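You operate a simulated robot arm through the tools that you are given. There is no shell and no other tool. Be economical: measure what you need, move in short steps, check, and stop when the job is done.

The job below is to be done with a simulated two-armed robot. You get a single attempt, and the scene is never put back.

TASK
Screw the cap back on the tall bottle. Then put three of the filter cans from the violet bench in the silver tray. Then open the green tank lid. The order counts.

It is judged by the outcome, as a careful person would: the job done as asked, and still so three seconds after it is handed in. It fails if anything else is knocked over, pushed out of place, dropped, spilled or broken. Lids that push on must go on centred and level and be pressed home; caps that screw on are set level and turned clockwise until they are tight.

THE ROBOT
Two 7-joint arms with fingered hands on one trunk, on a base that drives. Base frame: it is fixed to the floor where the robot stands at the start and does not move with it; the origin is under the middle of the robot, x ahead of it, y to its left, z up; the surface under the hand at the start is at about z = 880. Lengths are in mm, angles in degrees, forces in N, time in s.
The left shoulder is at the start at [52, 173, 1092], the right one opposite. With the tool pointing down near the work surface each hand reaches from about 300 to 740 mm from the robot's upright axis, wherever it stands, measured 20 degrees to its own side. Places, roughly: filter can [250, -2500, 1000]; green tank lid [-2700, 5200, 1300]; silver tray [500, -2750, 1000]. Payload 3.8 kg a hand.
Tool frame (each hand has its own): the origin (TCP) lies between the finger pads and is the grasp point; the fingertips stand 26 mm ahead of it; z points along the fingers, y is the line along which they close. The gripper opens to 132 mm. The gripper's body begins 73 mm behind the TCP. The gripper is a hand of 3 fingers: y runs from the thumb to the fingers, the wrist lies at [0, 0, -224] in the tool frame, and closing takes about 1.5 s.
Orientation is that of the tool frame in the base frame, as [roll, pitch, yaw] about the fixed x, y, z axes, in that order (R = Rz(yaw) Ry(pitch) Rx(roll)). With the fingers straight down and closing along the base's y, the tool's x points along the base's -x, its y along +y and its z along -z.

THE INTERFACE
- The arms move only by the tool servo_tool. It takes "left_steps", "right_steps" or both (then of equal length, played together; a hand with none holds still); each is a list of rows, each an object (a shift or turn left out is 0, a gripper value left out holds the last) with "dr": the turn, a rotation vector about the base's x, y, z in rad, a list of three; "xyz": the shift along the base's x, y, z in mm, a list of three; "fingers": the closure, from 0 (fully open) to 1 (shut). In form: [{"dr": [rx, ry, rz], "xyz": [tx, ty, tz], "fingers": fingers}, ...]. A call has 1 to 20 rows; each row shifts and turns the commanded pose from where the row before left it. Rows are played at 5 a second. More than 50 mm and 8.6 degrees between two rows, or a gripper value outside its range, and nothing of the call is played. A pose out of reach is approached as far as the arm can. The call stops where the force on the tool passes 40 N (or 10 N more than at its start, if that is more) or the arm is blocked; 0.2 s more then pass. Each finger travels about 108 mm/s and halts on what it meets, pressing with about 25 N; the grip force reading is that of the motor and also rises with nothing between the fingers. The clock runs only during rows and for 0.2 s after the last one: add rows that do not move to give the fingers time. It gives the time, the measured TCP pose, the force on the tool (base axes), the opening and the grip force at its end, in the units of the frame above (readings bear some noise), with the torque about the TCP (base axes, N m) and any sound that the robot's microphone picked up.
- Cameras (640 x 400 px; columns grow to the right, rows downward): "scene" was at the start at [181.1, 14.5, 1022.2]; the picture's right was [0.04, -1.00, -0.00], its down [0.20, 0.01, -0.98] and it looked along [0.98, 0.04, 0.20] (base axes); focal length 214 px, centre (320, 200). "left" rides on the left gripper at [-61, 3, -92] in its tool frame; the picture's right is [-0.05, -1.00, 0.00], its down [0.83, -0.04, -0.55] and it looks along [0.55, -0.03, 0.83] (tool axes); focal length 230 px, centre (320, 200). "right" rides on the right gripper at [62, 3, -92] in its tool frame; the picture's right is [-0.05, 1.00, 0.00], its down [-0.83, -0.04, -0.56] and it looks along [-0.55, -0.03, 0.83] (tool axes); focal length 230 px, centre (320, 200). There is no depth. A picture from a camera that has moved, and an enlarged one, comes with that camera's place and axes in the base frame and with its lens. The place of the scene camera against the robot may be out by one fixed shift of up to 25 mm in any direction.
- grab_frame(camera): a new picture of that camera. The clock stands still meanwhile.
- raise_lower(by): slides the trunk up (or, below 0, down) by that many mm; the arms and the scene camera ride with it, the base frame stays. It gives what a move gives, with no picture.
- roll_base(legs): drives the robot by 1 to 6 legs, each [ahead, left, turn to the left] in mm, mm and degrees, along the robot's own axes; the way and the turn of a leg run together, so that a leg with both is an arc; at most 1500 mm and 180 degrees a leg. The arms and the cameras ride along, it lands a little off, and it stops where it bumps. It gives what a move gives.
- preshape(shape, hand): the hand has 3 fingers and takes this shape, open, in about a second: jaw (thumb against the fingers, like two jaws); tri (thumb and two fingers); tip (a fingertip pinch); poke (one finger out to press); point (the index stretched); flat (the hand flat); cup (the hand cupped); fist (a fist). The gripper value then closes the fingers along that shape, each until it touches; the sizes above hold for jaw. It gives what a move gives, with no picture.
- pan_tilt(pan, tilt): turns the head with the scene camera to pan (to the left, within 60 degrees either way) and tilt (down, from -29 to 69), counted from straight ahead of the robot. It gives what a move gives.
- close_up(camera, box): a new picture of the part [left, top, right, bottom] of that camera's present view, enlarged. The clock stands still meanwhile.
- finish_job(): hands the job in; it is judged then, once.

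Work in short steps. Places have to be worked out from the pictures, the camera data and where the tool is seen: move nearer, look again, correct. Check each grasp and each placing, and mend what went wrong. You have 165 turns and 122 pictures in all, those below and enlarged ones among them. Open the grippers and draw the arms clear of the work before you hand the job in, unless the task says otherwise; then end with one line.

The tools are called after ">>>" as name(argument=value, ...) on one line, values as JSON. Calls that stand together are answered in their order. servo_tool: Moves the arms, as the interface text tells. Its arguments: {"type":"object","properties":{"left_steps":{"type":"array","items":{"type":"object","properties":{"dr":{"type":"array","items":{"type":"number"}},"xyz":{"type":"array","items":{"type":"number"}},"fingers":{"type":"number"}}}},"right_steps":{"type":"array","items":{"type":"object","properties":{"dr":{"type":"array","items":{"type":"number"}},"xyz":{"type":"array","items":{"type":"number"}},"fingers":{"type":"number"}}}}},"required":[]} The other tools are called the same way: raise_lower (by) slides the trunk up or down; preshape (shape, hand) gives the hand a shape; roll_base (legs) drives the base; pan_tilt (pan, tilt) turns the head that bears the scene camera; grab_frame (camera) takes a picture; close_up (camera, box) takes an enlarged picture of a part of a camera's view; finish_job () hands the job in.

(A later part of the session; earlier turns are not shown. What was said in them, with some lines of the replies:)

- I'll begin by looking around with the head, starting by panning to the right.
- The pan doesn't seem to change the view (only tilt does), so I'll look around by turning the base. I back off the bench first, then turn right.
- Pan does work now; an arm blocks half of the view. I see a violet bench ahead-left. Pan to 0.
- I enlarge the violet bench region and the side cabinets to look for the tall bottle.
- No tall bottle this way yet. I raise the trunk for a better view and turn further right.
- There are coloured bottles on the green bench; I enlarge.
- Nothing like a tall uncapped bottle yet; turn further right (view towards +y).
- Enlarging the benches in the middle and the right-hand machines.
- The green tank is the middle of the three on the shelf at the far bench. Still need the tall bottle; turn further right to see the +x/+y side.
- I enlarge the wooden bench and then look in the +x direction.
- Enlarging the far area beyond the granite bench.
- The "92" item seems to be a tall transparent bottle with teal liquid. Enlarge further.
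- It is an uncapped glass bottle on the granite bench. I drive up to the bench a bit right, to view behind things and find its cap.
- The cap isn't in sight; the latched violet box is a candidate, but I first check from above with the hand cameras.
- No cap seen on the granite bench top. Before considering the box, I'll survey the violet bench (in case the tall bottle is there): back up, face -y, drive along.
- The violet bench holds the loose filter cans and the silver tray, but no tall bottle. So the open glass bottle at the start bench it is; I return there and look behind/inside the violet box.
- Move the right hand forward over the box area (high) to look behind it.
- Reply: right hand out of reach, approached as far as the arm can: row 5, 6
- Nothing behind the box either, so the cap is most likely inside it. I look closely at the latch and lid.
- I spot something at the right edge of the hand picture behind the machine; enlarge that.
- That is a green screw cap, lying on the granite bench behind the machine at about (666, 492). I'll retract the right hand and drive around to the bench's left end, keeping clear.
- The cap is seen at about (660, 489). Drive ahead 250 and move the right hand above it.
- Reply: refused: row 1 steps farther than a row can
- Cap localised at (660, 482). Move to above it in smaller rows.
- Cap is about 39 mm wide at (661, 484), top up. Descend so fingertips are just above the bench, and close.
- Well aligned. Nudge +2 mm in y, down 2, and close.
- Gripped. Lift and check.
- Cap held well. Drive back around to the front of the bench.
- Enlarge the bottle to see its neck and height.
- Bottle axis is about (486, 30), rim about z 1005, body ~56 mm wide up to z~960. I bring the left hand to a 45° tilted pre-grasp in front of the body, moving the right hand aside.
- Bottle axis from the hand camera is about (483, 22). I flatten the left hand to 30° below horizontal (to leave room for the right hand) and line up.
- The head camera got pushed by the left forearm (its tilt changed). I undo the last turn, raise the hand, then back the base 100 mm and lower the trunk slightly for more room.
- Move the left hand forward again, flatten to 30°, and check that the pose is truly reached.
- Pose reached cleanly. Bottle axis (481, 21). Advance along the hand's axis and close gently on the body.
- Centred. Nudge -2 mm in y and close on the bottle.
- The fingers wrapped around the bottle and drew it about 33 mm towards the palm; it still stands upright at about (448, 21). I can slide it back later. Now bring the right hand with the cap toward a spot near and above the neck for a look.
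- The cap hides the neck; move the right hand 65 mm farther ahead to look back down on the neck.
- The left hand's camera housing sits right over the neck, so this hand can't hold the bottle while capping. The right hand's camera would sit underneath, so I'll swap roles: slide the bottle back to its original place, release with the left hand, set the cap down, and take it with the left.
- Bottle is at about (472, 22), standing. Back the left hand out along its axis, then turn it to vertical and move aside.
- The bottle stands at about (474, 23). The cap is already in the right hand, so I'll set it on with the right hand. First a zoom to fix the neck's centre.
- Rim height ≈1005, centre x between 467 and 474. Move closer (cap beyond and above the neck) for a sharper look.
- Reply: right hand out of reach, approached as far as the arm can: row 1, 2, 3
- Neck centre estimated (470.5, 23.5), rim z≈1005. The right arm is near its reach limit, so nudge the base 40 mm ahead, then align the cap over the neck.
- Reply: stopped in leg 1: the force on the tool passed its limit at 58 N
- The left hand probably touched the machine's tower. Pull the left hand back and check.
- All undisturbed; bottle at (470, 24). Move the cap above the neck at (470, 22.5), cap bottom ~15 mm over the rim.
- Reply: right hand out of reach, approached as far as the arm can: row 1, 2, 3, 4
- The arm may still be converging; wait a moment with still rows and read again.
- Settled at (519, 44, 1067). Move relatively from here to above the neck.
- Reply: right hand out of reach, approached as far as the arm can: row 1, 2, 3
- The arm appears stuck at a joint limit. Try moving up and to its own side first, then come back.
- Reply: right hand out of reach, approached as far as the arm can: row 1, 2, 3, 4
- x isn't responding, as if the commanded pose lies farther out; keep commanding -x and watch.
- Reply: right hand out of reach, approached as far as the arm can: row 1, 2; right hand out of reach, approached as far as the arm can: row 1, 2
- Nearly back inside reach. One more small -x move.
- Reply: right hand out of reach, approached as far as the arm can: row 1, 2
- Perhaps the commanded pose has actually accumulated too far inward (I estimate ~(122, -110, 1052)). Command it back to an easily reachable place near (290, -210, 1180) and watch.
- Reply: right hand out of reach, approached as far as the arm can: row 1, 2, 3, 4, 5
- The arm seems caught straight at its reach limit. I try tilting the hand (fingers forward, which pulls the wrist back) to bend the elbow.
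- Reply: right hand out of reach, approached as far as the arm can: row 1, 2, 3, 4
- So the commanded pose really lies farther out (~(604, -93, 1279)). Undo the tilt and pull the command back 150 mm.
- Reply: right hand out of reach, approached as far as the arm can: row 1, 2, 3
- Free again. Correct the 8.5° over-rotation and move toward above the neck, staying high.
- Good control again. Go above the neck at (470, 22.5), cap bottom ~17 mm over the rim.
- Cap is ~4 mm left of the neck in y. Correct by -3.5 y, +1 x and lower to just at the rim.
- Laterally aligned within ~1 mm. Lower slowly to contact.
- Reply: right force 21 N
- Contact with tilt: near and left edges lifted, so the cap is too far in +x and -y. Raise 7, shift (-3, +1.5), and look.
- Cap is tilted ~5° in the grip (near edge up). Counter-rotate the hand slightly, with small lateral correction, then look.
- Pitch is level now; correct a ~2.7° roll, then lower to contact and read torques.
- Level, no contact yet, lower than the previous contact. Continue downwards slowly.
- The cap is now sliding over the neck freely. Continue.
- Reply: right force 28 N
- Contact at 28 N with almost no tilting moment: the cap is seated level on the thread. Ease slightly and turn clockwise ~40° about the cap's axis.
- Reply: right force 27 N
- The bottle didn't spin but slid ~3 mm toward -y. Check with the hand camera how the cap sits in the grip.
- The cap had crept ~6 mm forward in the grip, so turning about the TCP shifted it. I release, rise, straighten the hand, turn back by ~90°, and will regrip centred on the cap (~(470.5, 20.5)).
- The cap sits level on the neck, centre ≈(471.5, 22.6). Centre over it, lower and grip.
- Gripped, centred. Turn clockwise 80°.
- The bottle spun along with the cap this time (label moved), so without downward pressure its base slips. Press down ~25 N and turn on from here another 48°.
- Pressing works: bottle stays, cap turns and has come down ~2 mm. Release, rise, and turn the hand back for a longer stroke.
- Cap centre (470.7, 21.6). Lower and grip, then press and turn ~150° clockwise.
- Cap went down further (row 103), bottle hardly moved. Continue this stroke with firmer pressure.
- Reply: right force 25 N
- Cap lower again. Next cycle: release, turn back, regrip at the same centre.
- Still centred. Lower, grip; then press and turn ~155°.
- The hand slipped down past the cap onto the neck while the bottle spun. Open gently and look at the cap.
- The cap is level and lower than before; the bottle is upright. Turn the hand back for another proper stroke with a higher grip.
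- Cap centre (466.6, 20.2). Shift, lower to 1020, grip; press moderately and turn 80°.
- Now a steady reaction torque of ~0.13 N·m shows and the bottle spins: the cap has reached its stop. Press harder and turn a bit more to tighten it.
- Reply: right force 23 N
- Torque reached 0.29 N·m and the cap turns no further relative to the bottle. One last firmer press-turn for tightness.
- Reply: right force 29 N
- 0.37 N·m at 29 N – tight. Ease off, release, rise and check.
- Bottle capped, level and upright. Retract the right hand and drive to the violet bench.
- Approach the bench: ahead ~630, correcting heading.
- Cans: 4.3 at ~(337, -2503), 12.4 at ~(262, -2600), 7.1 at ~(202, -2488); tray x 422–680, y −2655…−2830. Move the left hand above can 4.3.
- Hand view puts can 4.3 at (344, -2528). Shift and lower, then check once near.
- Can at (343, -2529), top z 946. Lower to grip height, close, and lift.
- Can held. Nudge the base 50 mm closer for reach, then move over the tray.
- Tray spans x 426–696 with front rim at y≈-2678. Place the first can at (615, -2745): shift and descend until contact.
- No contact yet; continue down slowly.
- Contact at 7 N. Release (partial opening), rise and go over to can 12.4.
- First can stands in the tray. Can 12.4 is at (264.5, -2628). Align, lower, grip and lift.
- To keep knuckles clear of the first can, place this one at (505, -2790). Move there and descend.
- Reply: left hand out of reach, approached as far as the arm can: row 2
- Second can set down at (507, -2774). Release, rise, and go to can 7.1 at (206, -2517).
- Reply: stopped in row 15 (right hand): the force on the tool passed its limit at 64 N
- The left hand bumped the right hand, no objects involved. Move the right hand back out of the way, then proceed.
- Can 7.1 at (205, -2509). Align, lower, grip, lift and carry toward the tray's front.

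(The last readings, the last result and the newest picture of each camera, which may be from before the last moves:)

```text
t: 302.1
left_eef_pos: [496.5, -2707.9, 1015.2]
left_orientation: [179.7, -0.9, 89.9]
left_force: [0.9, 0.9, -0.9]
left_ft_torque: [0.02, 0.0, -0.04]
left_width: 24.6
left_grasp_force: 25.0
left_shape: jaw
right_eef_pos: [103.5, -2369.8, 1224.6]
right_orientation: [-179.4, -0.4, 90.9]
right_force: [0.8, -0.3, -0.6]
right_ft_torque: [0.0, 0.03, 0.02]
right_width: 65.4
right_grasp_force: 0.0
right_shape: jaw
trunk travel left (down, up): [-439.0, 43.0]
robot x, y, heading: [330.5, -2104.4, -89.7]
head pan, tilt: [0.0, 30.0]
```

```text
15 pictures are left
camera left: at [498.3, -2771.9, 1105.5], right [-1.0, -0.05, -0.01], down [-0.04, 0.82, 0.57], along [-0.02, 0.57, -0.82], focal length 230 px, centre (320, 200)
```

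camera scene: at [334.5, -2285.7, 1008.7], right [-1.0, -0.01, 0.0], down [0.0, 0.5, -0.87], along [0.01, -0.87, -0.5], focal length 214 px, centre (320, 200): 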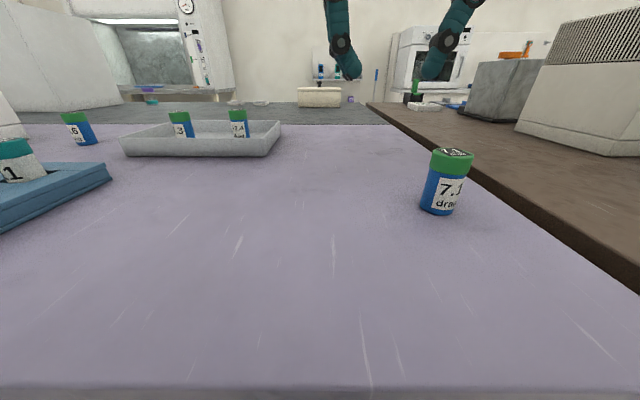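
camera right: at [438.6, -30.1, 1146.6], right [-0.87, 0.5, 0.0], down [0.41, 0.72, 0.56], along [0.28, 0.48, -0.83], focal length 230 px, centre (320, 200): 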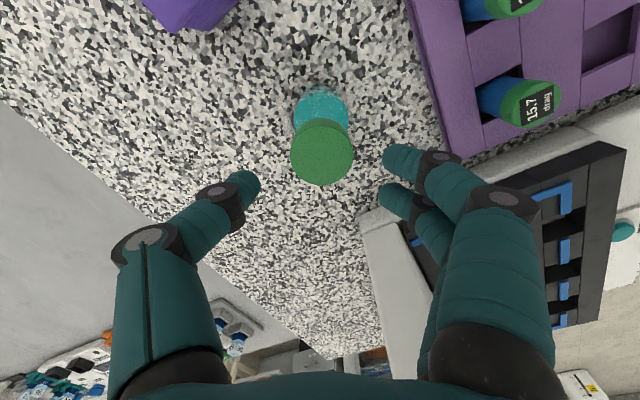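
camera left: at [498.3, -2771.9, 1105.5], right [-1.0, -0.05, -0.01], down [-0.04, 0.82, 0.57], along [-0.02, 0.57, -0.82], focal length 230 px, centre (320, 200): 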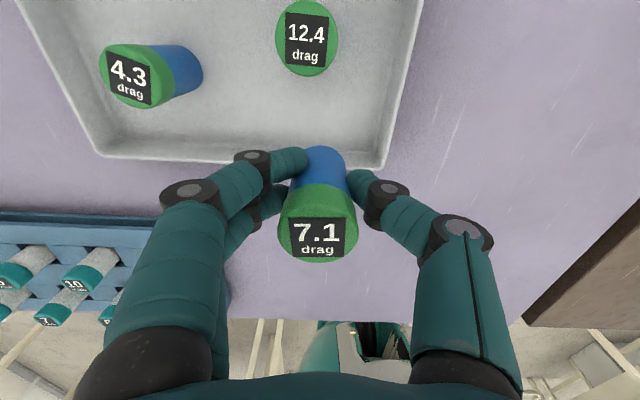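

Clearances look right: front rim ≈-2676, can 12.4 at y≈-2773. Descend here to contact.

>>> servo_tool(left_steps=[{"xyz": [0, 0, -30]}, {"xyz": [0, 0, -30]}, {"xyz": [0, 0, -16]}, {"xyz": [0, 0, -5]}, {"xyz": [0, 0, -1.5]}, {}])

>>> servo_tool(left_steps=[{"xyz": [0, 0, -1.5]}, {"xyz": [0, 0, -1.5]}, {"xyz": [0, 0, -1]}, {}])

```text
t: 303.5
left_eef_pos: [496.1, -2707.3, 933.0]
left_orientation: [179.8, -0.9, 89.8]
left_force: [-0.2, -0.1, 0.4]
left_ft_torque: [0.0, 0.05, -0.04]
left_width: 24.3
left_grasp_force: 24.9
left_shape: jaw
right_eef_pos: [103.9, -2368.7, 1224.8]
right_orientation: [-179.3, -0.5, 91.0]
right_force: [0.5, 0.1, 0.1]
right_ft_torque: [0.01, 0.03, -0.03]
right_width: 65.6
right_grasp_force: 0.0
right_shape: jaw
trunk travel left (down, up): [-439.0, 43.0]
robot x, y, heading: [335.1, -2103.0, -89.7]
head pan, tilt: [0.0, 30.0]
```

```text
t: 304.5
left_eef_pos: [497.8, -2707.7, 930.3]
left_orientation: [179.6, -0.7, 89.8]
left_force: [0.1, -1.7, 6.9]
left_ft_torque: [-0.04, -0.04, -0.05]
left_width: 24.6
left_grasp_force: 25.1
left_shape: jaw
right_eef_pos: [103.9, -2368.4, 1225.6]
right_orientation: [-179.4, -0.4, 91.0]
right_force: [0.6, -0.7, 0.3]
right_ft_torque: [-0.02, 0.0, 0.02]
right_width: 65.7
right_grasp_force: 0.0
right_shape: jaw
trunk travel left (down, up): [-439.0, 43.0]
robot x, y, heading: [333.5, -2102.5, -89.6]
head pan, tilt: [0.0, 30.0]
```

Contact. Release, rise and retract; then check the tray.

>>> servo_tool(left_steps=[{"xyz": [0, 0, 0.7], "fingers": 0.8}, {"fingers": 0.65}, {"fingers": 0.55}, {}, {}, {"xyz": [0, 0, 30]}, {"xyz": [0, 0, 40]}, {"xyz": [0, 10, 40]}, {"xyz": [5, 30, 30]}, {"xyz": [5, 40, 20]}, {"xyz": [5, 40, 0]}, {"xyz": [5, 45, 0]}, {"xyz": [0, 45, 0]}, {"xyz": [0, 45, 0]}, {}])

>>> close_up(camera="scene", box=[40, 80, 340, 240])

```text
t: 307.7
left_eef_pos: [518.5, -2452.6, 1089.7]
left_orientation: [179.7, -0.9, 89.9]
left_force: [-0.4, 0.3, 0.3]
left_ft_torque: [-0.02, 0.01, 0.0]
left_width: 58.9
left_grasp_force: 0.1
left_shape: jaw
right_eef_pos: [102.9, -2369.3, 1224.2]
right_orientation: [-179.4, -0.5, 91.0]
right_force: [-0.8, 0.1, -0.2]
right_ft_torque: [-0.01, -0.05, -0.01]
right_width: 65.6
right_grasp_force: 0.0
right_shape: jaw
trunk travel left (down, up): [-439.0, 43.0]
robot x, y, heading: [334.3, -2103.4, -89.6]
head pan, tilt: [0.0, 30.0]
```

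```text
2.13 times, centred on (190, 160) of scene
camera zoom: at [334.7, -2286.2, 1008.6], right [-1.0, -0.01, 0.0], down [0.0, 0.5, -0.87], along [0.01, -0.87, -0.5], focal length 458 px, centre (597, 285)
```

zoom: 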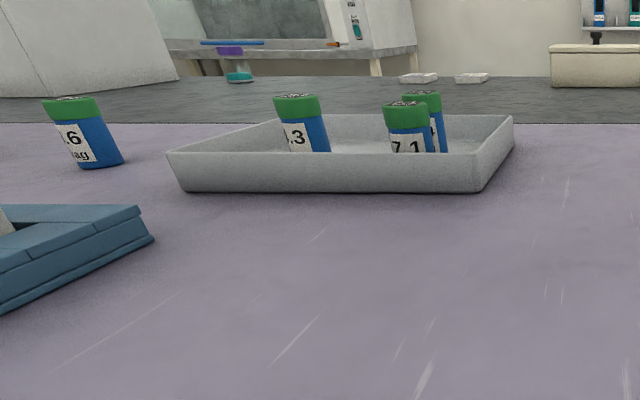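

All three cans stand in the silver tray. Now drive to the green tank: back off, strafe right, turn round, and go up the aisle at x≈-950.

>>> roll_base(legs=[[-450, 0, 0], [0, -1290, 0], [0, 0, 179.5], [1450, 0, 0], [1450, 0, 0]])

```text
t: 342.6
left_eef_pos: [-1160.0, 1590.9, 1089.0]
left_orientation: [179.7, -1.0, -91.3]
left_force: [0.4, -0.1, -0.7]
left_ft_torque: [-0.02, 0.0, 0.0]
left_width: 58.7
left_grasp_force: 0.1
left_shape: jaw
right_eef_pos: [-747.6, 1498.2, 1225.1]
right_orientation: [-179.3, -0.4, -90.2]
right_force: [0.0, -0.1, 0.6]
right_ft_torque: [-0.02, -0.01, 0.01]
right_width: 65.6
right_grasp_force: 0.0
right_shape: jaw
trunk travel left (down, up): [-439.0, 43.0]
robot x, y, heading: [-983.3, 1239.5, 89.3]
head pan, tilt: [0.0, 30.0]
```

On track at (-983, 1240). Look ahead before going on.

>>> pan_tilt(pan=20, tilt=5)

>>> grab_frame(camera="scene")

```text
t: 343.5
left_eef_pos: [-1159.3, 1591.6, 1089.4]
left_orientation: [179.7, -0.9, -91.3]
left_force: [0.2, -0.4, -0.9]
left_ft_torque: [0.0, -0.01, -0.01]
left_width: 58.5
left_grasp_force: 0.0
left_shape: jaw
right_eef_pos: [-746.8, 1498.1, 1223.8]
right_orientation: [-179.3, -0.5, -90.1]
right_force: [-0.1, -0.6, 0.2]
right_ft_torque: [0.0, -0.02, -0.02]
right_width: 65.7
right_grasp_force: 0.2
right_shape: jaw
trunk travel left (down, up): [-439.0, 43.0]
robot x, y, heading: [-981.1, 1238.5, 89.2]
head pan, tilt: [20.0, 5.0]
```

```text
13 pictures are left
camera scene: at [-1012.4, 1440.3, 1049.0], right [0.94, 0.33, 0.0], down [0.03, -0.08, -1.0], along [-0.33, 0.94, -0.09], focal length 214 px, centre (320, 200)
```

scene: 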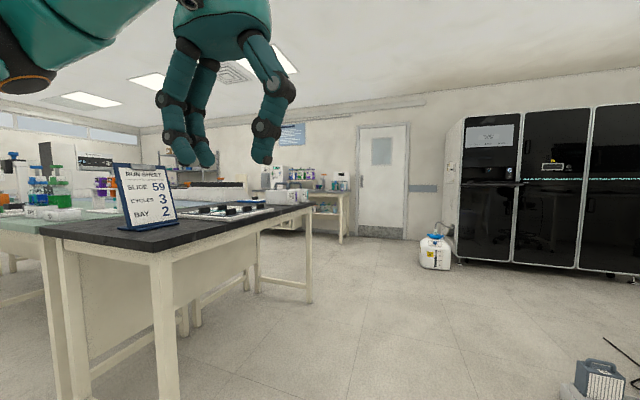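

Way is clear. Drive on to y≈4250, then strafe left to x≈-2650.

>>> roll_base(legs=[[1450, 0, 0.7], [1450, 0, 0], [0, 1450, 0], [0, 230, 0]])

>>> pan_tilt(pan=0, tilt=0)

>>> grab_frame(camera="scene")

```text
t: 372.0
left_eef_pos: [-2825.8, 4491.7, 1089.2]
left_orientation: [179.6, -0.9, -90.8]
left_force: [0.2, 0.7, 0.1]
left_ft_torque: [-0.02, -0.01, -0.02]
left_width: 58.8
left_grasp_force: 0.1
left_shape: jaw
right_eef_pos: [-2412.2, 4403.6, 1224.5]
right_orientation: [-179.2, -0.5, -89.6]
right_force: [-0.4, 0.3, 0.0]
right_ft_torque: [0.01, 0.01, -0.05]
right_width: 65.6
right_grasp_force: 0.1
right_shape: jaw
trunk travel left (down, up): [-439.0, 43.0]
robot x, y, heading: [-2648.3, 4136.3, 89.9]
head pan, tilt: [20.0, 5.0]
```

```text
t: 372.8
left_eef_pos: [-2825.7, 4492.5, 1089.0]
left_orientation: [179.8, -0.8, -90.8]
left_force: [-0.5, -0.8, -0.3]
left_ft_torque: [0.0, 0.02, 0.0]
left_width: 58.8
left_grasp_force: 0.0
left_shape: jaw
right_eef_pos: [-2412.4, 4403.1, 1224.8]
right_orientation: [-179.4, -0.5, -89.6]
right_force: [0.7, 1.1, -0.1]
right_ft_torque: [0.0, 0.0, 0.0]
right_width: 65.9
right_grasp_force: 0.0
right_shape: jaw
trunk travel left (down, up): [-439.0, 43.0]
robot x, y, heading: [-2644.6, 4135.8, 89.8]
head pan, tilt: [0.0, 0.0]
```

```text
12 pictures are left
camera scene: at [-2645.6, 4346.3, 1057.0], right [1.0, 0.0, 0.0], down [0.0, 0.0, -1.0], along [0.0, 1.0, 0.0], focal length 214 px, centre (320, 200)
```

scene: 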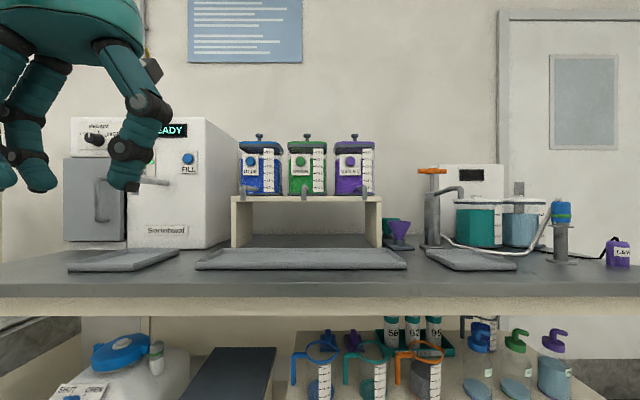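

The green tank is the middle one of three. Enlarge its lid.

>>> close_up(camera="scene", box=[230, 125, 385, 215])

```text
4.13 times, centred on (308, 170) of scene
camera zoom: at [-2645.6, 4346.3, 1057.0], right [1.0, 0.0, 0.0], down [0.0, 0.0, -1.0], along [0.0, 1.0, 0.0], focal length 886 px, centre (372, 324)
```

zoom: 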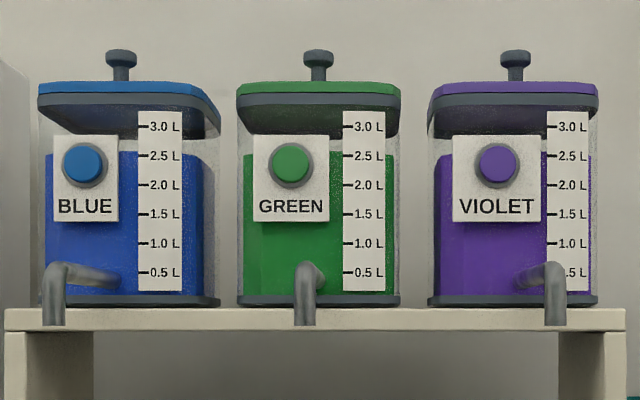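

The lid has a knob on top (z≈1320), front button/spout must be avoided. Raise the trunk, align so the left hand serves the lid, and drive nearer.

>>> raise_lower(by=42)

>>> roll_base(legs=[[0, -65, 0], [420, 0, 0]])

>>> grab_frame(camera="scene")

```text
t: 373.7
left_eef_pos: [-2826.7, 4492.6, 1130.5]
left_orientation: [179.7, -1.0, -90.9]
left_force: [-0.1, 0.6, -1.3]
left_ft_torque: [-0.02, -0.01, 0.05]
left_width: 58.6
left_grasp_force: 0.1
left_shape: jaw
right_eef_pos: [-2413.0, 4403.5, 1264.4]
right_orientation: [-179.3, -0.6, -89.6]
right_force: [0.3, -0.5, -0.4]
right_ft_torque: [0.03, 0.0, 0.0]
right_width: 65.8
right_grasp_force: 0.2
right_shape: jaw
trunk travel left (down, up): [-481.0, 1.0]
robot x, y, heading: [-2648.4, 4136.9, 89.9]
head pan, tilt: [0.0, 0.0]
```

```text
t: 377.1
left_eef_pos: [-2757.6, 4908.6, 1131.2]
left_orientation: [179.7, -0.8, -91.1]
left_force: [0.9, -0.2, 0.3]
left_ft_torque: [0.02, 0.0, -0.01]
left_width: 58.9
left_grasp_force: 0.1
left_shape: jaw
right_eef_pos: [-2345.0, 4817.3, 1266.1]
right_orientation: [-179.3, -0.4, -89.8]
right_force: [-0.1, -0.4, 0.4]
right_ft_torque: [0.01, 0.0, -0.02]
right_width: 65.6
right_grasp_force: 0.0
right_shape: jaw
trunk travel left (down, up): [-481.0, 1.0]
robot x, y, heading: [-2580.1, 4554.5, 89.5]
head pan, tilt: [0.0, 0.0]
```

```text
10 pictures are left
camera scene: at [-2578.0, 4765.9, 1116.2], right [1.0, -0.01, 0.0], down [0.0, 0.0, -1.0], along [0.01, 1.0, 0.0], focal length 214 px, centre (320, 200)
```

scene: 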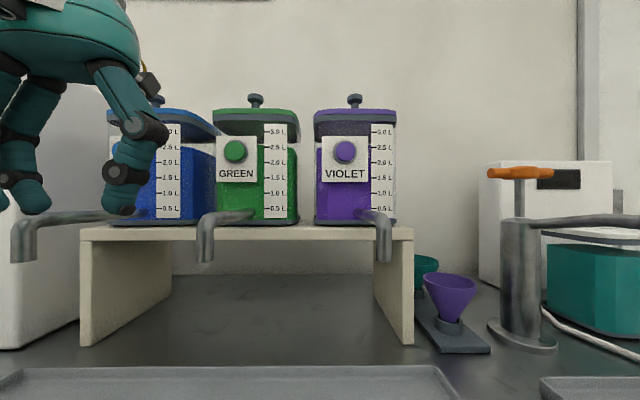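

Triangulated knob at about (-2697, 5175–5190, 1303). Raise the left hand with a 45° forward tilt toward it.

>>> servo_tool(left_steps=[{"xyz": [10, 18, 42], "dr": [0.131, 0, 0]}, {"xyz": [10, 18, 42], "dr": [0.131, 0, 0]}, {"xyz": [10, 18, 42], "dr": [0.131, 0, 0]}, {"xyz": [10, 18, 42], "dr": [0.131, 0, 0]}, {"xyz": [10, 18, 42], "dr": [0.131, 0, 0]}, {"xyz": [10, 18, 42], "dr": [0.131, 0, 0]}, {"xyz": [0, 30, 0]}, {"xyz": [0, 30, 0]}, {}, {}])

>>> grab_frame(camera="left")

```text
t: 379.3
left_eef_pos: [-2698.3, 5077.3, 1381.7]
left_orientation: [178.7, 44.1, -91.5]
left_force: [0.2, -0.2, -0.1]
left_ft_torque: [-0.02, -0.01, 0.0]
left_width: 58.7
left_grasp_force: 0.0
left_shape: jaw
right_eef_pos: [-2345.0, 4817.9, 1266.6]
right_orientation: [-179.3, -0.5, -89.8]
right_force: [0.2, -0.1, 0.4]
right_ft_torque: [0.0, -0.01, -0.03]
right_width: 65.3
right_grasp_force: 0.0
right_shape: jaw
trunk travel left (down, up): [-481.0, 1.0]
robot x, y, heading: [-2580.5, 4554.9, 89.5]
head pan, tilt: [0.0, 0.0]
```

```text
9 pictures are left
camera left: at [-2701.4, 5055.3, 1491.6], right [1.0, 0.03, 0.02], down [0.03, -0.98, -0.18], along [0.01, 0.18, -0.98], focal length 230 px, centre (320, 200)
```

left: 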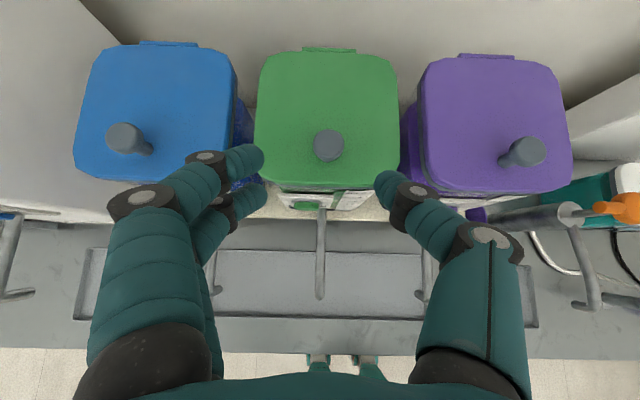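

The lid is hinged at its back edge (y≈5255), knob near the front. Move closer and take a second view to fix the knob's height.

>>> servo_tool(left_steps=[{"xyz": [2, 12, -20]}, {"xyz": [2, 12, -20]}, {}, {}])

>>> grab_frame(camera="left")

```text
t: 380.3
left_eef_pos: [-2693.7, 5101.3, 1343.2]
left_orientation: [178.6, 44.2, -91.4]
left_force: [-1.1, -0.1, -0.1]
left_ft_torque: [-0.01, -0.02, 0.01]
left_width: 58.7
left_grasp_force: 0.1
left_shape: jaw
right_eef_pos: [-2345.0, 4817.7, 1265.8]
right_orientation: [-179.4, -0.4, -89.8]
right_force: [0.5, 0.0, 0.9]
right_ft_torque: [0.01, -0.02, 0.0]
right_width: 65.7
right_grasp_force: 0.1
right_shape: jaw
trunk travel left (down, up): [-481.0, 1.0]
robot x, y, heading: [-2577.2, 4556.2, 89.5]
head pan, tilt: [0.0, 0.0]
```

```text
8 pictures are left
camera left: at [-2697.5, 5079.0, 1451.7], right [1.0, 0.03, 0.02], down [0.03, -0.98, -0.18], along [0.01, 0.18, -0.98], focal length 230 px, centre (320, 200)
```

left: 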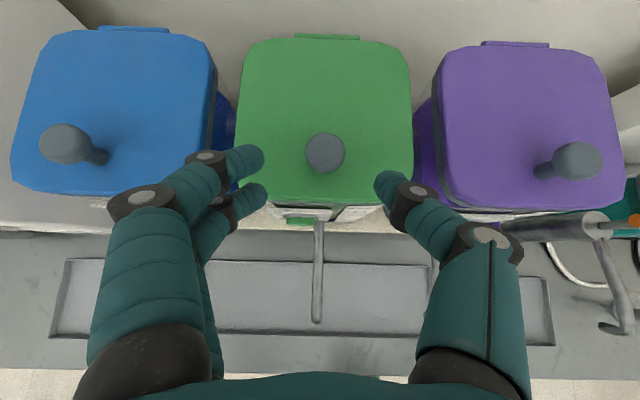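

Knob head is about (-2693, 5141, z 1291–1303). Advance along the hand's axis and close on it.

>>> servo_tool(left_steps=[{"xyz": [0.7, 13, -14]}, {"xyz": [0, 13, -14]}, {}, {"fingers": 0.7}, {"fingers": 1}, {}, {}, {}, {}, {}, {}])

>>> grab_frame(camera="left")

```text
t: 382.7
left_eef_pos: [-2692.9, 5126.0, 1314.4]
left_orientation: [178.7, 44.3, -91.5]
left_force: [1.0, -0.4, 2.8]
left_ft_torque: [0.08, 0.23, 0.01]
left_width: 16.8
left_grasp_force: 24.4
left_shape: jaw
right_eef_pos: [-2344.3, 4817.1, 1267.4]
right_orientation: [-179.3, -0.5, -89.7]
right_force: [0.1, 0.2, 0.2]
right_ft_torque: [-0.02, 0.01, -0.03]
right_width: 65.3
right_grasp_force: 0.0
right_shape: jaw
trunk travel left (down, up): [-481.0, 1.0]
robot x, y, heading: [-2574.4, 4559.5, 89.7]
head pan, tilt: [0.0, 0.0]
```

```text
7 pictures are left
camera left: at [-2695.8, 5103.8, 1423.7], right [1.0, 0.03, 0.02], down [0.03, -0.98, -0.18], along [0.01, 0.18, -0.98], focal length 230 px, centre (320, 200)
```

left: 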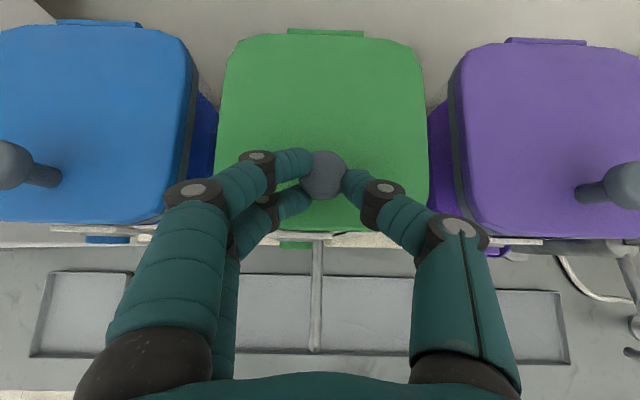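

The knob is gripped. Lift along the hinge arc (first ~40°), keeping the hand tilt.

>>> servo_tool(left_steps=[{"xyz": [0, 2.5, 8]}, {"xyz": [0, 3, 8]}, {"xyz": [0, 3.5, 7.7]}, {"xyz": [0, 4, 7.5]}, {"xyz": [0, 4.2, 7.3]}, {"xyz": [0, 5, 6.8]}, {"xyz": [0, 5.4, 6.4]}, {"xyz": [0, 5.8, 6]}, {"xyz": [0, 6.2, 5.7]}, {"xyz": [0, 6.5, 5.3]}, {}])

>>> grab_frame(camera="scene")

```text
t: 385.1
left_eef_pos: [-2691.5, 5169.6, 1386.3]
left_orientation: [178.6, 44.4, -91.6]
left_force: [5.1, -7.2, 8.9]
left_ft_torque: [-0.11, -0.01, 0.04]
left_width: 14.0
left_grasp_force: 24.5
left_shape: jaw
right_eef_pos: [-2342.7, 4815.8, 1266.5]
right_orientation: [-179.4, -0.3, -89.8]
right_force: [0.5, 0.6, 0.6]
right_ft_torque: [0.0, -0.01, 0.02]
right_width: 65.4
right_grasp_force: 0.1
right_shape: jaw
trunk travel left (down, up): [-481.0, 1.0]
robot x, y, heading: [-2577.3, 4555.8, 89.6]
head pan, tilt: [0.0, 0.0]
```

```text
6 pictures are left
camera scene: at [-2577.2, 4764.1, 1116.6], right [1.0, -0.01, 0.0], down [0.0, 0.0, -1.0], along [0.01, 1.0, 0.0], focal length 214 px, centre (320, 200)
```

scene: 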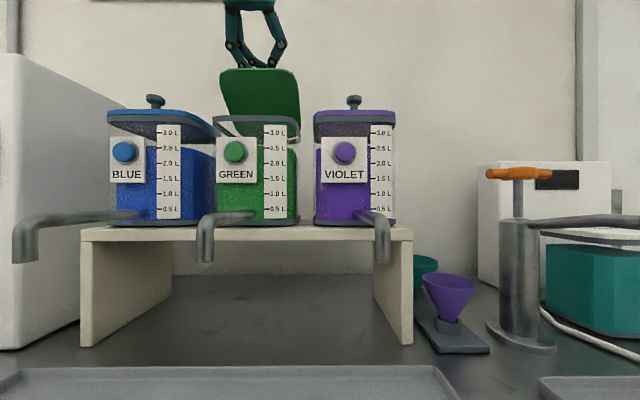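

The lid is opening well. Continue along the arc to about 88° while tilting the hand further forward.

>>> servo_tool(left_steps=[{"xyz": [0, 8.6, 5], "dr": [0.035, 0, 0]}, {"xyz": [0, 8.6, 5], "dr": [0.035, 0, 0]}, {"xyz": [0, 9.4, 3.4], "dr": [0.035, 0, 0]}, {"xyz": [0, 9.4, 3.4], "dr": [0.035, 0, 0]}, {"xyz": [0, 10, 1.6], "dr": [0.035, 0, 0]}, {"xyz": [0, 10, 1.6], "dr": [0.035, 0, 0]}, {"xyz": [0, 10.1, -0.2], "dr": [0.035, 0, 0]}, {"xyz": [0, 10.1, -0.2], "dr": [0.035, 0, 0]}, {"xyz": [0, 8, -1.6], "dr": [0.035, 0, 0]}, {"xyz": [0, 8, -1.6], "dr": [0.035, 0, 0]}, {}])

>>> grab_frame(camera="scene")

```text
t: 386.3
left_eef_pos: [-2689.9, 5207.3, 1405.7]
left_orientation: [-179.6, 53.7, -89.9]
left_force: [2.6, -30.6, 10.2]
left_ft_torque: [-3.54, -1.5, 1.63]
left_width: 15.8
left_grasp_force: 25.0
left_shape: jaw
right_eef_pos: [-2344.7, 4812.3, 1267.3]
right_orientation: [-179.4, -0.2, -89.8]
right_force: [0.8, 0.3, -0.1]
right_ft_torque: [-0.03, -0.02, 0.01]
right_width: 65.4
right_grasp_force: 0.1
right_shape: jaw
trunk travel left (down, up): [-481.0, 1.0]
robot x, y, heading: [-2580.2, 4551.9, 89.8]
head pan, tilt: [0.0, 0.0]
stopped in row 6 (left hand): the force on the tool passed its limit at 43 N (the readings are from after the stop); the commanded pose is now the measured one
```

```text
5 pictures are left
camera scene: at [-2578.3, 4761.1, 1117.0], right [1.0, -0.01, 0.0], down [0.0, 0.0, -1.0], along [0.01, 1.0, 0.0], focal length 214 px, centre (320, 200)
```

scene: 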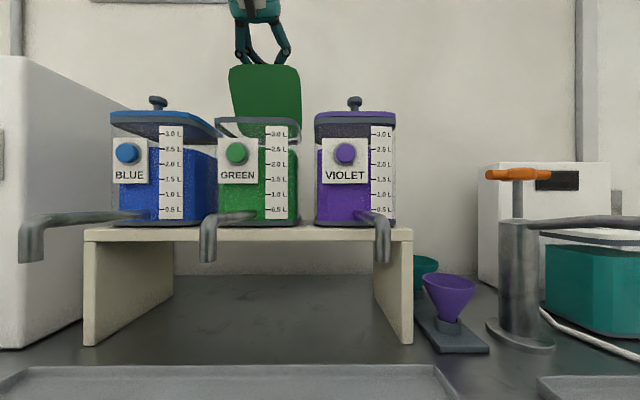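

Resistance: at this angle the lid's front edge bears on my fingers, so gripping the knob can't take it further. Relieve the load and slacken the fingers slightly to see whether the lid holds by itself.

>>> servo_tool(left_steps=[{"xyz": [0, -4, 0], "dr": [-0.06, 0, 0]}, {"xyz": [0, -3, 0], "dr": [-0.06, 0, 0]}, {}, {"fingers": 0.8}, {"fingers": 0.72}, {}, {}])

>>> grab_frame(camera="left")

```text
t: 387.9
left_eef_pos: [-2686.7, 5205.1, 1402.8]
left_orientation: [179.4, 47.2, -90.8]
left_force: [14.6, -7.7, 14.8]
left_ft_torque: [-0.08, -0.18, 0.04]
left_width: 31.3
left_grasp_force: 0.0
left_shape: jaw
right_eef_pos: [-2340.3, 4815.1, 1266.5]
right_orientation: [-179.5, -0.3, -89.9]
right_force: [-0.6, -0.5, 1.1]
right_ft_torque: [-0.02, 0.02, -0.01]
right_width: 65.4
right_grasp_force: 0.1
right_shape: jaw
trunk travel left (down, up): [-481.0, 1.0]
robot x, y, heading: [-2577.4, 4556.9, 89.5]
head pan, tilt: [0.0, 0.0]
```

```text
4 pictures are left
camera left: at [-2690.4, 5177.4, 1511.6], right [1.0, 0.03, 0.03], down [0.04, -0.97, -0.23], along [0.02, 0.23, -0.97], focal length 230 px, centre (320, 200)
```

left: 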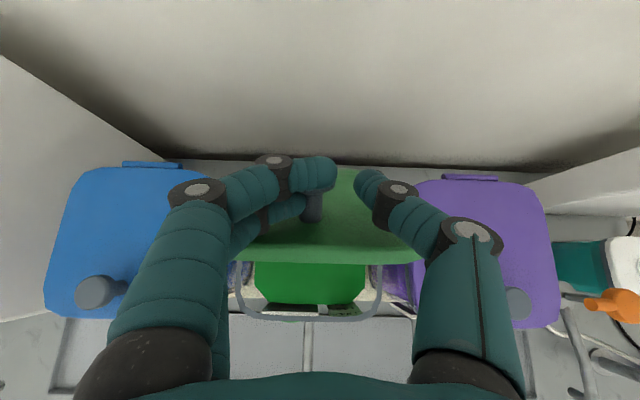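

The tank is open with the lid at ~60°, resting by the fingers. I bring the right hand (closed, tilted forward) to the lid's underside to push it back past vertical.

>>> servo_tool(right_steps=[{"xyz": [0, 10, 30], "fingers": 1}, {"xyz": [-20, 20, 25], "dr": [0.122, 0, 0]}, {"xyz": [-31, 22, 12], "dr": [0.122, 0, 0]}, {"xyz": [-31, 22, 10], "dr": [0.122, 0, 0]}, {"xyz": [-31, 22, 5], "dr": [0.122, 0, 0]}, {"xyz": [-31, 22, 5], "dr": [0.122, 0, 0]}, {"xyz": [-31, 22, 5], "dr": [0.122, 0, 0]}, {"xyz": [-31, 22, 5], "dr": [0.122, 0, 0]}, {"xyz": [-31, 22, 0], "dr": [0.122, 0, 0]}, {"xyz": [-35, 22, 0], "dr": [0.122, 0, 0]}, {"xyz": [-35, 22, 0], "dr": [0.122, 0, 0]}, {}])

```text
t: 390.5
left_eef_pos: [-2692.0, 5209.5, 1399.9]
left_orientation: [179.4, 46.8, -90.6]
left_force: [0.2, 0.6, 0.6]
left_ft_torque: [-0.03, 0.01, -0.04]
left_width: 36.9
left_grasp_force: 0.0
left_shape: jaw
right_eef_pos: [-2654.2, 5047.6, 1363.1]
right_orientation: [-178.9, 69.6, -89.6]
right_force: [0.0, -0.2, 0.2]
right_ft_torque: [-0.01, 0.0, -0.01]
right_width: 0.0
right_grasp_force: 25.0
right_shape: jaw
trunk travel left (down, up): [-481.0, 1.0]
robot x, y, heading: [-2578.8, 4554.9, 89.5]
head pan, tilt: [0.0, 0.0]
```

The left hand now feels no load. Look at the lid.

>>> close_up(camera="scene", box=[180, 0, 360, 150])

```text
2.67 times, centred on (270, 75) of scene
camera zoom: at [-2577.5, 4765.2, 1116.2], right [1.0, -0.01, 0.0], down [0.0, 0.0, -1.0], along [0.01, 1.0, 0.0], focal length 572 px, centre (453, 533)
```

zoom: 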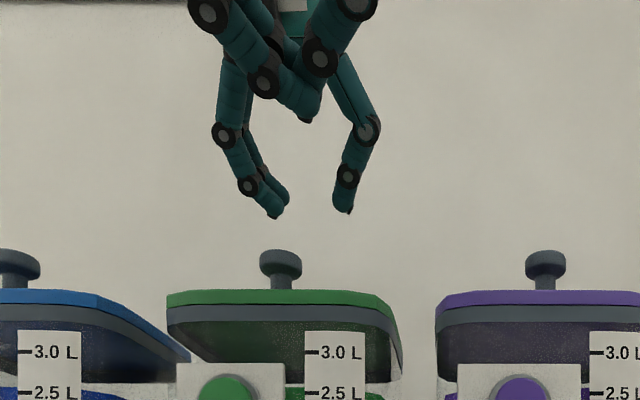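

The lid fell shut (it doesn't hold by friction), undamaged. I'll redo it: left lifts by the knob, right then supports and pushes the underside past vertical. First reposition both hands.

>>> servo_tool(right_steps=[{"xyz": [35, -10, 0]}, {"xyz": [40, -10, 0]}, {"xyz": [40, -10, 0]}, {}, {}, {}, {}, {}], left_steps=[{"xyz": [0, -20, 15], "fingers": 0.55}, {"xyz": [0, -40, 0]}, {"xyz": [0, -30, -20]}, {"xyz": [0, -18, -28]}, {"xyz": [-1, 0, -25]}, {}, {}, {}])

```text
t: 392.3
left_eef_pos: [-2693.3, 5101.2, 1341.4]
left_orientation: [179.5, 46.8, -90.4]
left_force: [0.4, 0.1, 0.0]
left_ft_torque: [0.0, -0.02, -0.02]
left_width: 58.8
left_grasp_force: 0.1
left_shape: jaw
right_eef_pos: [-2538.9, 5015.1, 1364.3]
right_orientation: [-178.8, 69.5, -89.3]
right_force: [-0.9, 0.6, -0.9]
right_ft_torque: [0.02, -0.01, -0.01]
right_width: 0.0
right_grasp_force: 25.1
right_shape: jaw
trunk travel left (down, up): [-481.0, 1.0]
robot x, y, heading: [-2578.4, 4553.6, 89.5]
head pan, tilt: [0.0, 0.0]
```

Same pre-grasp as before. Advance onto the knob and close.

>>> servo_tool(left_steps=[{"xyz": [0.4, 12.5, -13.5]}, {"xyz": [0, 12.5, -13.5]}, {}, {"fingers": 0.7}, {"fingers": 1}, {}, {}, {}, {}, {}, {}])

>>> servo_tool(left_steps=[{"xyz": [0, 2.5, 8]}, {"xyz": [0, 3, 8]}, {"xyz": [0, 3.5, 7.7]}, {"xyz": [0, 4, 7.5]}, {"xyz": [0, 4.2, 7.3]}, {"xyz": [0, 5, 6.8]}, {"xyz": [0, 5.4, 6.4]}, {"xyz": [0, 5.8, 6]}, {"xyz": [0, 6.2, 5.7]}, {"xyz": [0, 6.5, 5.3]}, {"xyz": [0, 8.5, 5]}, {"xyz": [0, 8.5, 5]}, {}])

```text
t: 394.7
left_eef_pos: [-2692.6, 5126.2, 1316.4]
left_orientation: [179.5, 46.9, -90.4]
left_force: [0.3, -0.4, 0.9]
left_ft_torque: [0.01, 0.16, 0.02]
left_width: 16.0
left_grasp_force: 24.8
left_shape: jaw
right_eef_pos: [-2538.6, 5015.4, 1364.8]
right_orientation: [-178.8, 69.5, -89.4]
right_force: [-0.1, -0.5, -0.7]
right_ft_torque: [0.01, 0.02, -0.01]
right_width: 0.2
right_grasp_force: 24.8
right_shape: jaw
trunk travel left (down, up): [-481.0, 1.0]
robot x, y, heading: [-2575.8, 4556.0, 89.4]
head pan, tilt: [0.0, 0.0]
```

```text
t: 397.5
left_eef_pos: [-2691.0, 5185.2, 1396.9]
left_orientation: [179.5, 47.0, -90.5]
left_force: [2.2, -9.8, 12.9]
left_ft_torque: [-0.24, 0.23, -0.02]
left_width: 14.7
left_grasp_force: 24.3
left_shape: jaw
right_eef_pos: [-2538.1, 5011.3, 1367.1]
right_orientation: [-178.8, 69.7, -89.5]
right_force: [0.1, 0.7, 0.0]
right_ft_torque: [-0.02, 0.01, 0.02]
right_width: 0.0
right_grasp_force: 25.1
right_shape: jaw
trunk travel left (down, up): [-481.0, 1.0]
robot x, y, heading: [-2577.0, 4552.0, 89.5]
head pan, tilt: [0.0, 0.0]
```

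Lid held at ~52°. Bring the right hand in beneath/in front of it, slightly lower, and advance toward the underside.

>>> servo_tool(right_steps=[{"xyz": [-37, 8, -8]}, {"xyz": [-37, 8, -8]}, {"xyz": [-36, 8, -8]}, {"xyz": [0, 35, 0]}, {"xyz": [0, 35, 0]}, {"xyz": [0, 25, 0]}, {"xyz": [0, 8, 0]}, {"xyz": [0, 8, 0]}, {}])

```text
t: 399.5
left_eef_pos: [-2691.2, 5185.3, 1396.4]
left_orientation: [179.6, 47.1, -90.5]
left_force: [4.1, -5.2, 17.0]
left_ft_torque: [-0.07, 0.2, -0.06]
left_width: 15.2
left_grasp_force: 24.8
left_shape: jaw
right_eef_pos: [-2646.7, 5147.7, 1339.7]
right_orientation: [-178.7, 69.5, -89.3]
right_force: [-0.4, -6.0, -4.0]
right_ft_torque: [-0.09, -0.01, 0.02]
right_width: 0.0
right_grasp_force: 25.2
right_shape: jaw
trunk travel left (down, up): [-481.0, 1.0]
robot x, y, heading: [-2578.3, 4554.6, 89.5]
head pan, tilt: [0.0, 0.0]
```

The right hand touches the lid's underside (7 N). Now open the left hand and lift it clear.

>>> servo_tool(left_steps=[{"fingers": 0.8}, {"fingers": 0.6}, {"fingers": 0.35}, {}, {}, {}, {"xyz": [0, 0, 20]}, {"xyz": [0, 0, 25]}, {"xyz": [0, -20, 15]}, {"xyz": [0, -40, 0]}, {"xyz": [-20, -40, 0]}, {}])

```text
t: 402.1
left_eef_pos: [-2711.1, 5088.8, 1452.6]
left_orientation: [179.5, 46.7, -90.3]
left_force: [-0.5, 0.4, 0.0]
left_ft_torque: [-0.01, 0.01, -0.01]
left_width: 85.2
left_grasp_force: 0.0
left_shape: jaw
right_eef_pos: [-2646.4, 5151.9, 1339.2]
right_orientation: [-178.7, 69.3, -89.4]
right_force: [0.2, -0.5, -0.6]
right_ft_torque: [0.03, 0.0, 0.0]
right_width: 0.3
right_grasp_force: 24.4
right_shape: jaw
trunk travel left (down, up): [-481.0, 1.0]
robot x, y, heading: [-2579.6, 4553.3, 89.6]
head pan, tilt: [0.0, 0.0]
```

The lid now rests lightly on the right fingers. Move the left hand well aside, then raise the right hand and push the lid back over.

>>> servo_tool(left_steps=[{"xyz": [-40, -15, 0]}, {"xyz": [-45, -15, 0]}, {"xyz": [-45, -20, 0]}, {}])

>>> servo_tool(right_steps=[{"xyz": [0, 0, 15]}, {"xyz": [0, 2, 15]}, {"xyz": [0, 3, 15]}, {"xyz": [0, 8, 12]}, {"xyz": [0, 15, 3]}, {"xyz": [0, 15, 0]}, {}])

>>> grab_frame(camera="scene")

```text
t: 403.1
left_eef_pos: [-2839.6, 5041.0, 1452.4]
left_orientation: [179.4, 46.7, -90.5]
left_force: [0.3, -0.1, 0.0]
left_ft_torque: [-0.02, 0.0, 0.03]
left_width: 85.6
left_grasp_force: 0.0
left_shape: jaw
right_eef_pos: [-2646.3, 5152.0, 1338.9]
right_orientation: [-178.9, 69.4, -89.5]
right_force: [-0.6, 0.5, -0.1]
right_ft_torque: [-0.01, -0.01, 0.02]
right_width: 0.2
right_grasp_force: 24.9
right_shape: jaw
trunk travel left (down, up): [-481.0, 1.0]
robot x, y, heading: [-2579.7, 4556.3, 89.7]
head pan, tilt: [0.0, 0.0]
```

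```text
t: 404.7
left_eef_pos: [-2841.5, 5041.8, 1452.0]
left_orientation: [179.6, 46.8, -90.4]
left_force: [0.0, 0.2, 0.3]
left_ft_torque: [-0.01, -0.01, 0.0]
left_width: 85.4
left_grasp_force: 0.1
left_shape: jaw
right_eef_pos: [-2646.4, 5194.2, 1401.0]
right_orientation: [-178.7, 69.5, -89.3]
right_force: [0.0, 0.0, 0.0]
right_ft_torque: [-0.03, -0.03, 0.0]
right_width: 0.0
right_grasp_force: 24.3
right_shape: jaw
trunk travel left (down, up): [-481.0, 1.0]
robot x, y, heading: [-2579.1, 4555.3, 89.7]
head pan, tilt: [0.0, 0.0]
```

```text
2 pictures are left
camera scene: at [-2578.1, 4765.3, 1116.2], right [1.0, -0.01, 0.0], down [0.0, 0.0, -1.0], along [0.01, 1.0, 0.0], focal length 214 px, centre (320, 200)
```

scene: 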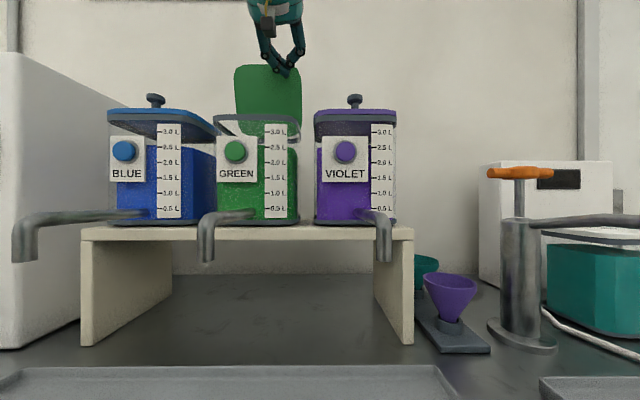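

The lid stands about vertical, its full height visible, with no load on the hand. Push gently a bit further to make sure it's past vertical and at its stop.

>>> servo_tool(right_steps=[{"xyz": [0, 9, 0]}, {"xyz": [0, 9, 0]}, {"xyz": [0, 9, 0]}, {"xyz": [0, 9, 0]}, {"xyz": [0, 9, 0]}, {"xyz": [0, 7, 0]}, {}])

```text
t: 406.3
left_eef_pos: [-2841.3, 5041.9, 1452.0]
left_orientation: [179.5, 46.7, -90.4]
left_force: [0.1, 0.7, -1.2]
left_ft_torque: [0.02, -0.02, -0.01]
left_width: 85.2
left_grasp_force: 0.2
left_shape: jaw
right_eef_pos: [-2646.6, 5245.6, 1399.9]
right_orientation: [-178.6, 69.5, -89.3]
right_force: [-0.2, -0.1, 0.0]
right_ft_torque: [-0.03, -0.02, -0.01]
right_width: 0.1
right_grasp_force: 25.2
right_shape: jaw
trunk travel left (down, up): [-481.0, 1.0]
robot x, y, heading: [-2574.2, 4555.8, 89.3]
head pan, tilt: [0.0, 0.0]
```

No resistance: the lid is already beyond. Withdraw the right hand straight back and both arms clear.

>>> servo_tool(right_steps=[{"xyz": [0, -40, 0]}, {"xyz": [0, -45, 0]}, {"xyz": [0, -45, 0]}, {"xyz": [10, -45, 0]}, {"xyz": [30, -35, 0], "fingers": 0.5}, {"xyz": [40, -20, 0]}, {"xyz": [40, -20, 0]}, {"xyz": [40, -10, 0]}, {}], left_steps=[{"xyz": [0, -20, 0]}, {"xyz": [0, -30, 0]}, {"xyz": [0, -30, 0]}, {"xyz": [0, -30, 0]}, {}, {}, {}, {}, {}])

>>> roll_base(legs=[[-300, 0, 0]])

>>> grab_frame(camera="scene")

```text
t: 408.3
left_eef_pos: [-2845.6, 4930.8, 1451.4]
left_orientation: [179.5, 46.7, -90.4]
left_force: [-0.5, 0.0, 0.3]
left_ft_torque: [0.01, 0.0, 0.0]
left_width: 85.5
left_grasp_force: 0.0
left_shape: jaw
right_eef_pos: [-2487.2, 4985.3, 1398.9]
right_orientation: [-178.5, 69.4, -89.3]
right_force: [0.2, 0.4, -0.3]
right_ft_torque: [0.03, 0.02, 0.0]
right_width: 66.0
right_grasp_force: 0.0
right_shape: jaw
trunk travel left (down, up): [-481.0, 1.0]
robot x, y, heading: [-2581.3, 4553.3, 89.7]
head pan, tilt: [0.0, 0.0]
```

```text
t: 410.4
left_eef_pos: [-2845.8, 4631.1, 1452.0]
left_orientation: [179.5, 46.7, -90.6]
left_force: [0.4, 0.3, 0.5]
left_ft_torque: [0.01, 0.0, -0.01]
left_width: 85.4
left_grasp_force: 0.1
left_shape: jaw
right_eef_pos: [-2488.2, 4689.0, 1398.2]
right_orientation: [-178.7, 69.5, -89.4]
right_force: [-0.3, 0.2, 0.0]
right_ft_torque: [0.01, -0.01, 0.0]
right_width: 65.9
right_grasp_force: 0.1
right_shape: jaw
trunk travel left (down, up): [-481.0, 1.0]
robot x, y, heading: [-2583.5, 4259.8, 89.5]
head pan, tilt: [0.0, 0.0]
```

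```text
1 pictures are left
camera scene: at [-2580.2, 4467.3, 1115.9], right [1.0, -0.01, 0.0], down [0.0, 0.0, -1.0], along [0.01, 1.0, 0.0], focal length 214 px, centre (320, 200)
```

scene: 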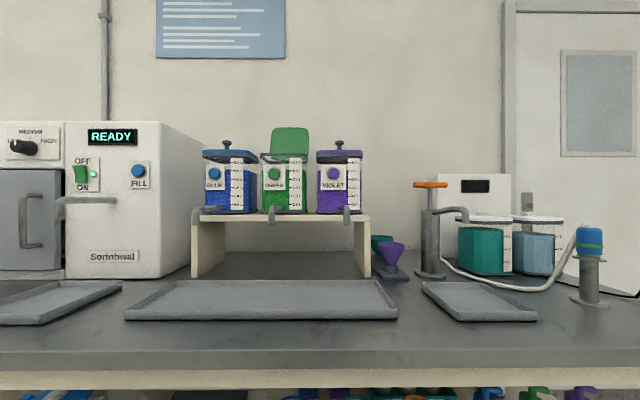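

The lid stands open on its own, the other tanks are undisturbed, and both hands are open and clear. I'm handing the job in.

>>> finish_job()

```text
The job is handed in.
```

The tall bottle is capped and tight, three filter cans (4.3, 12.4 and 7.1) stand in the silver tray, and the green tank lid stands open; the bottle ended about 15 mm from where it stood and turned, the lid fell shut once before I got it open, and I bumped the flow station's tower once, with no visible shift.
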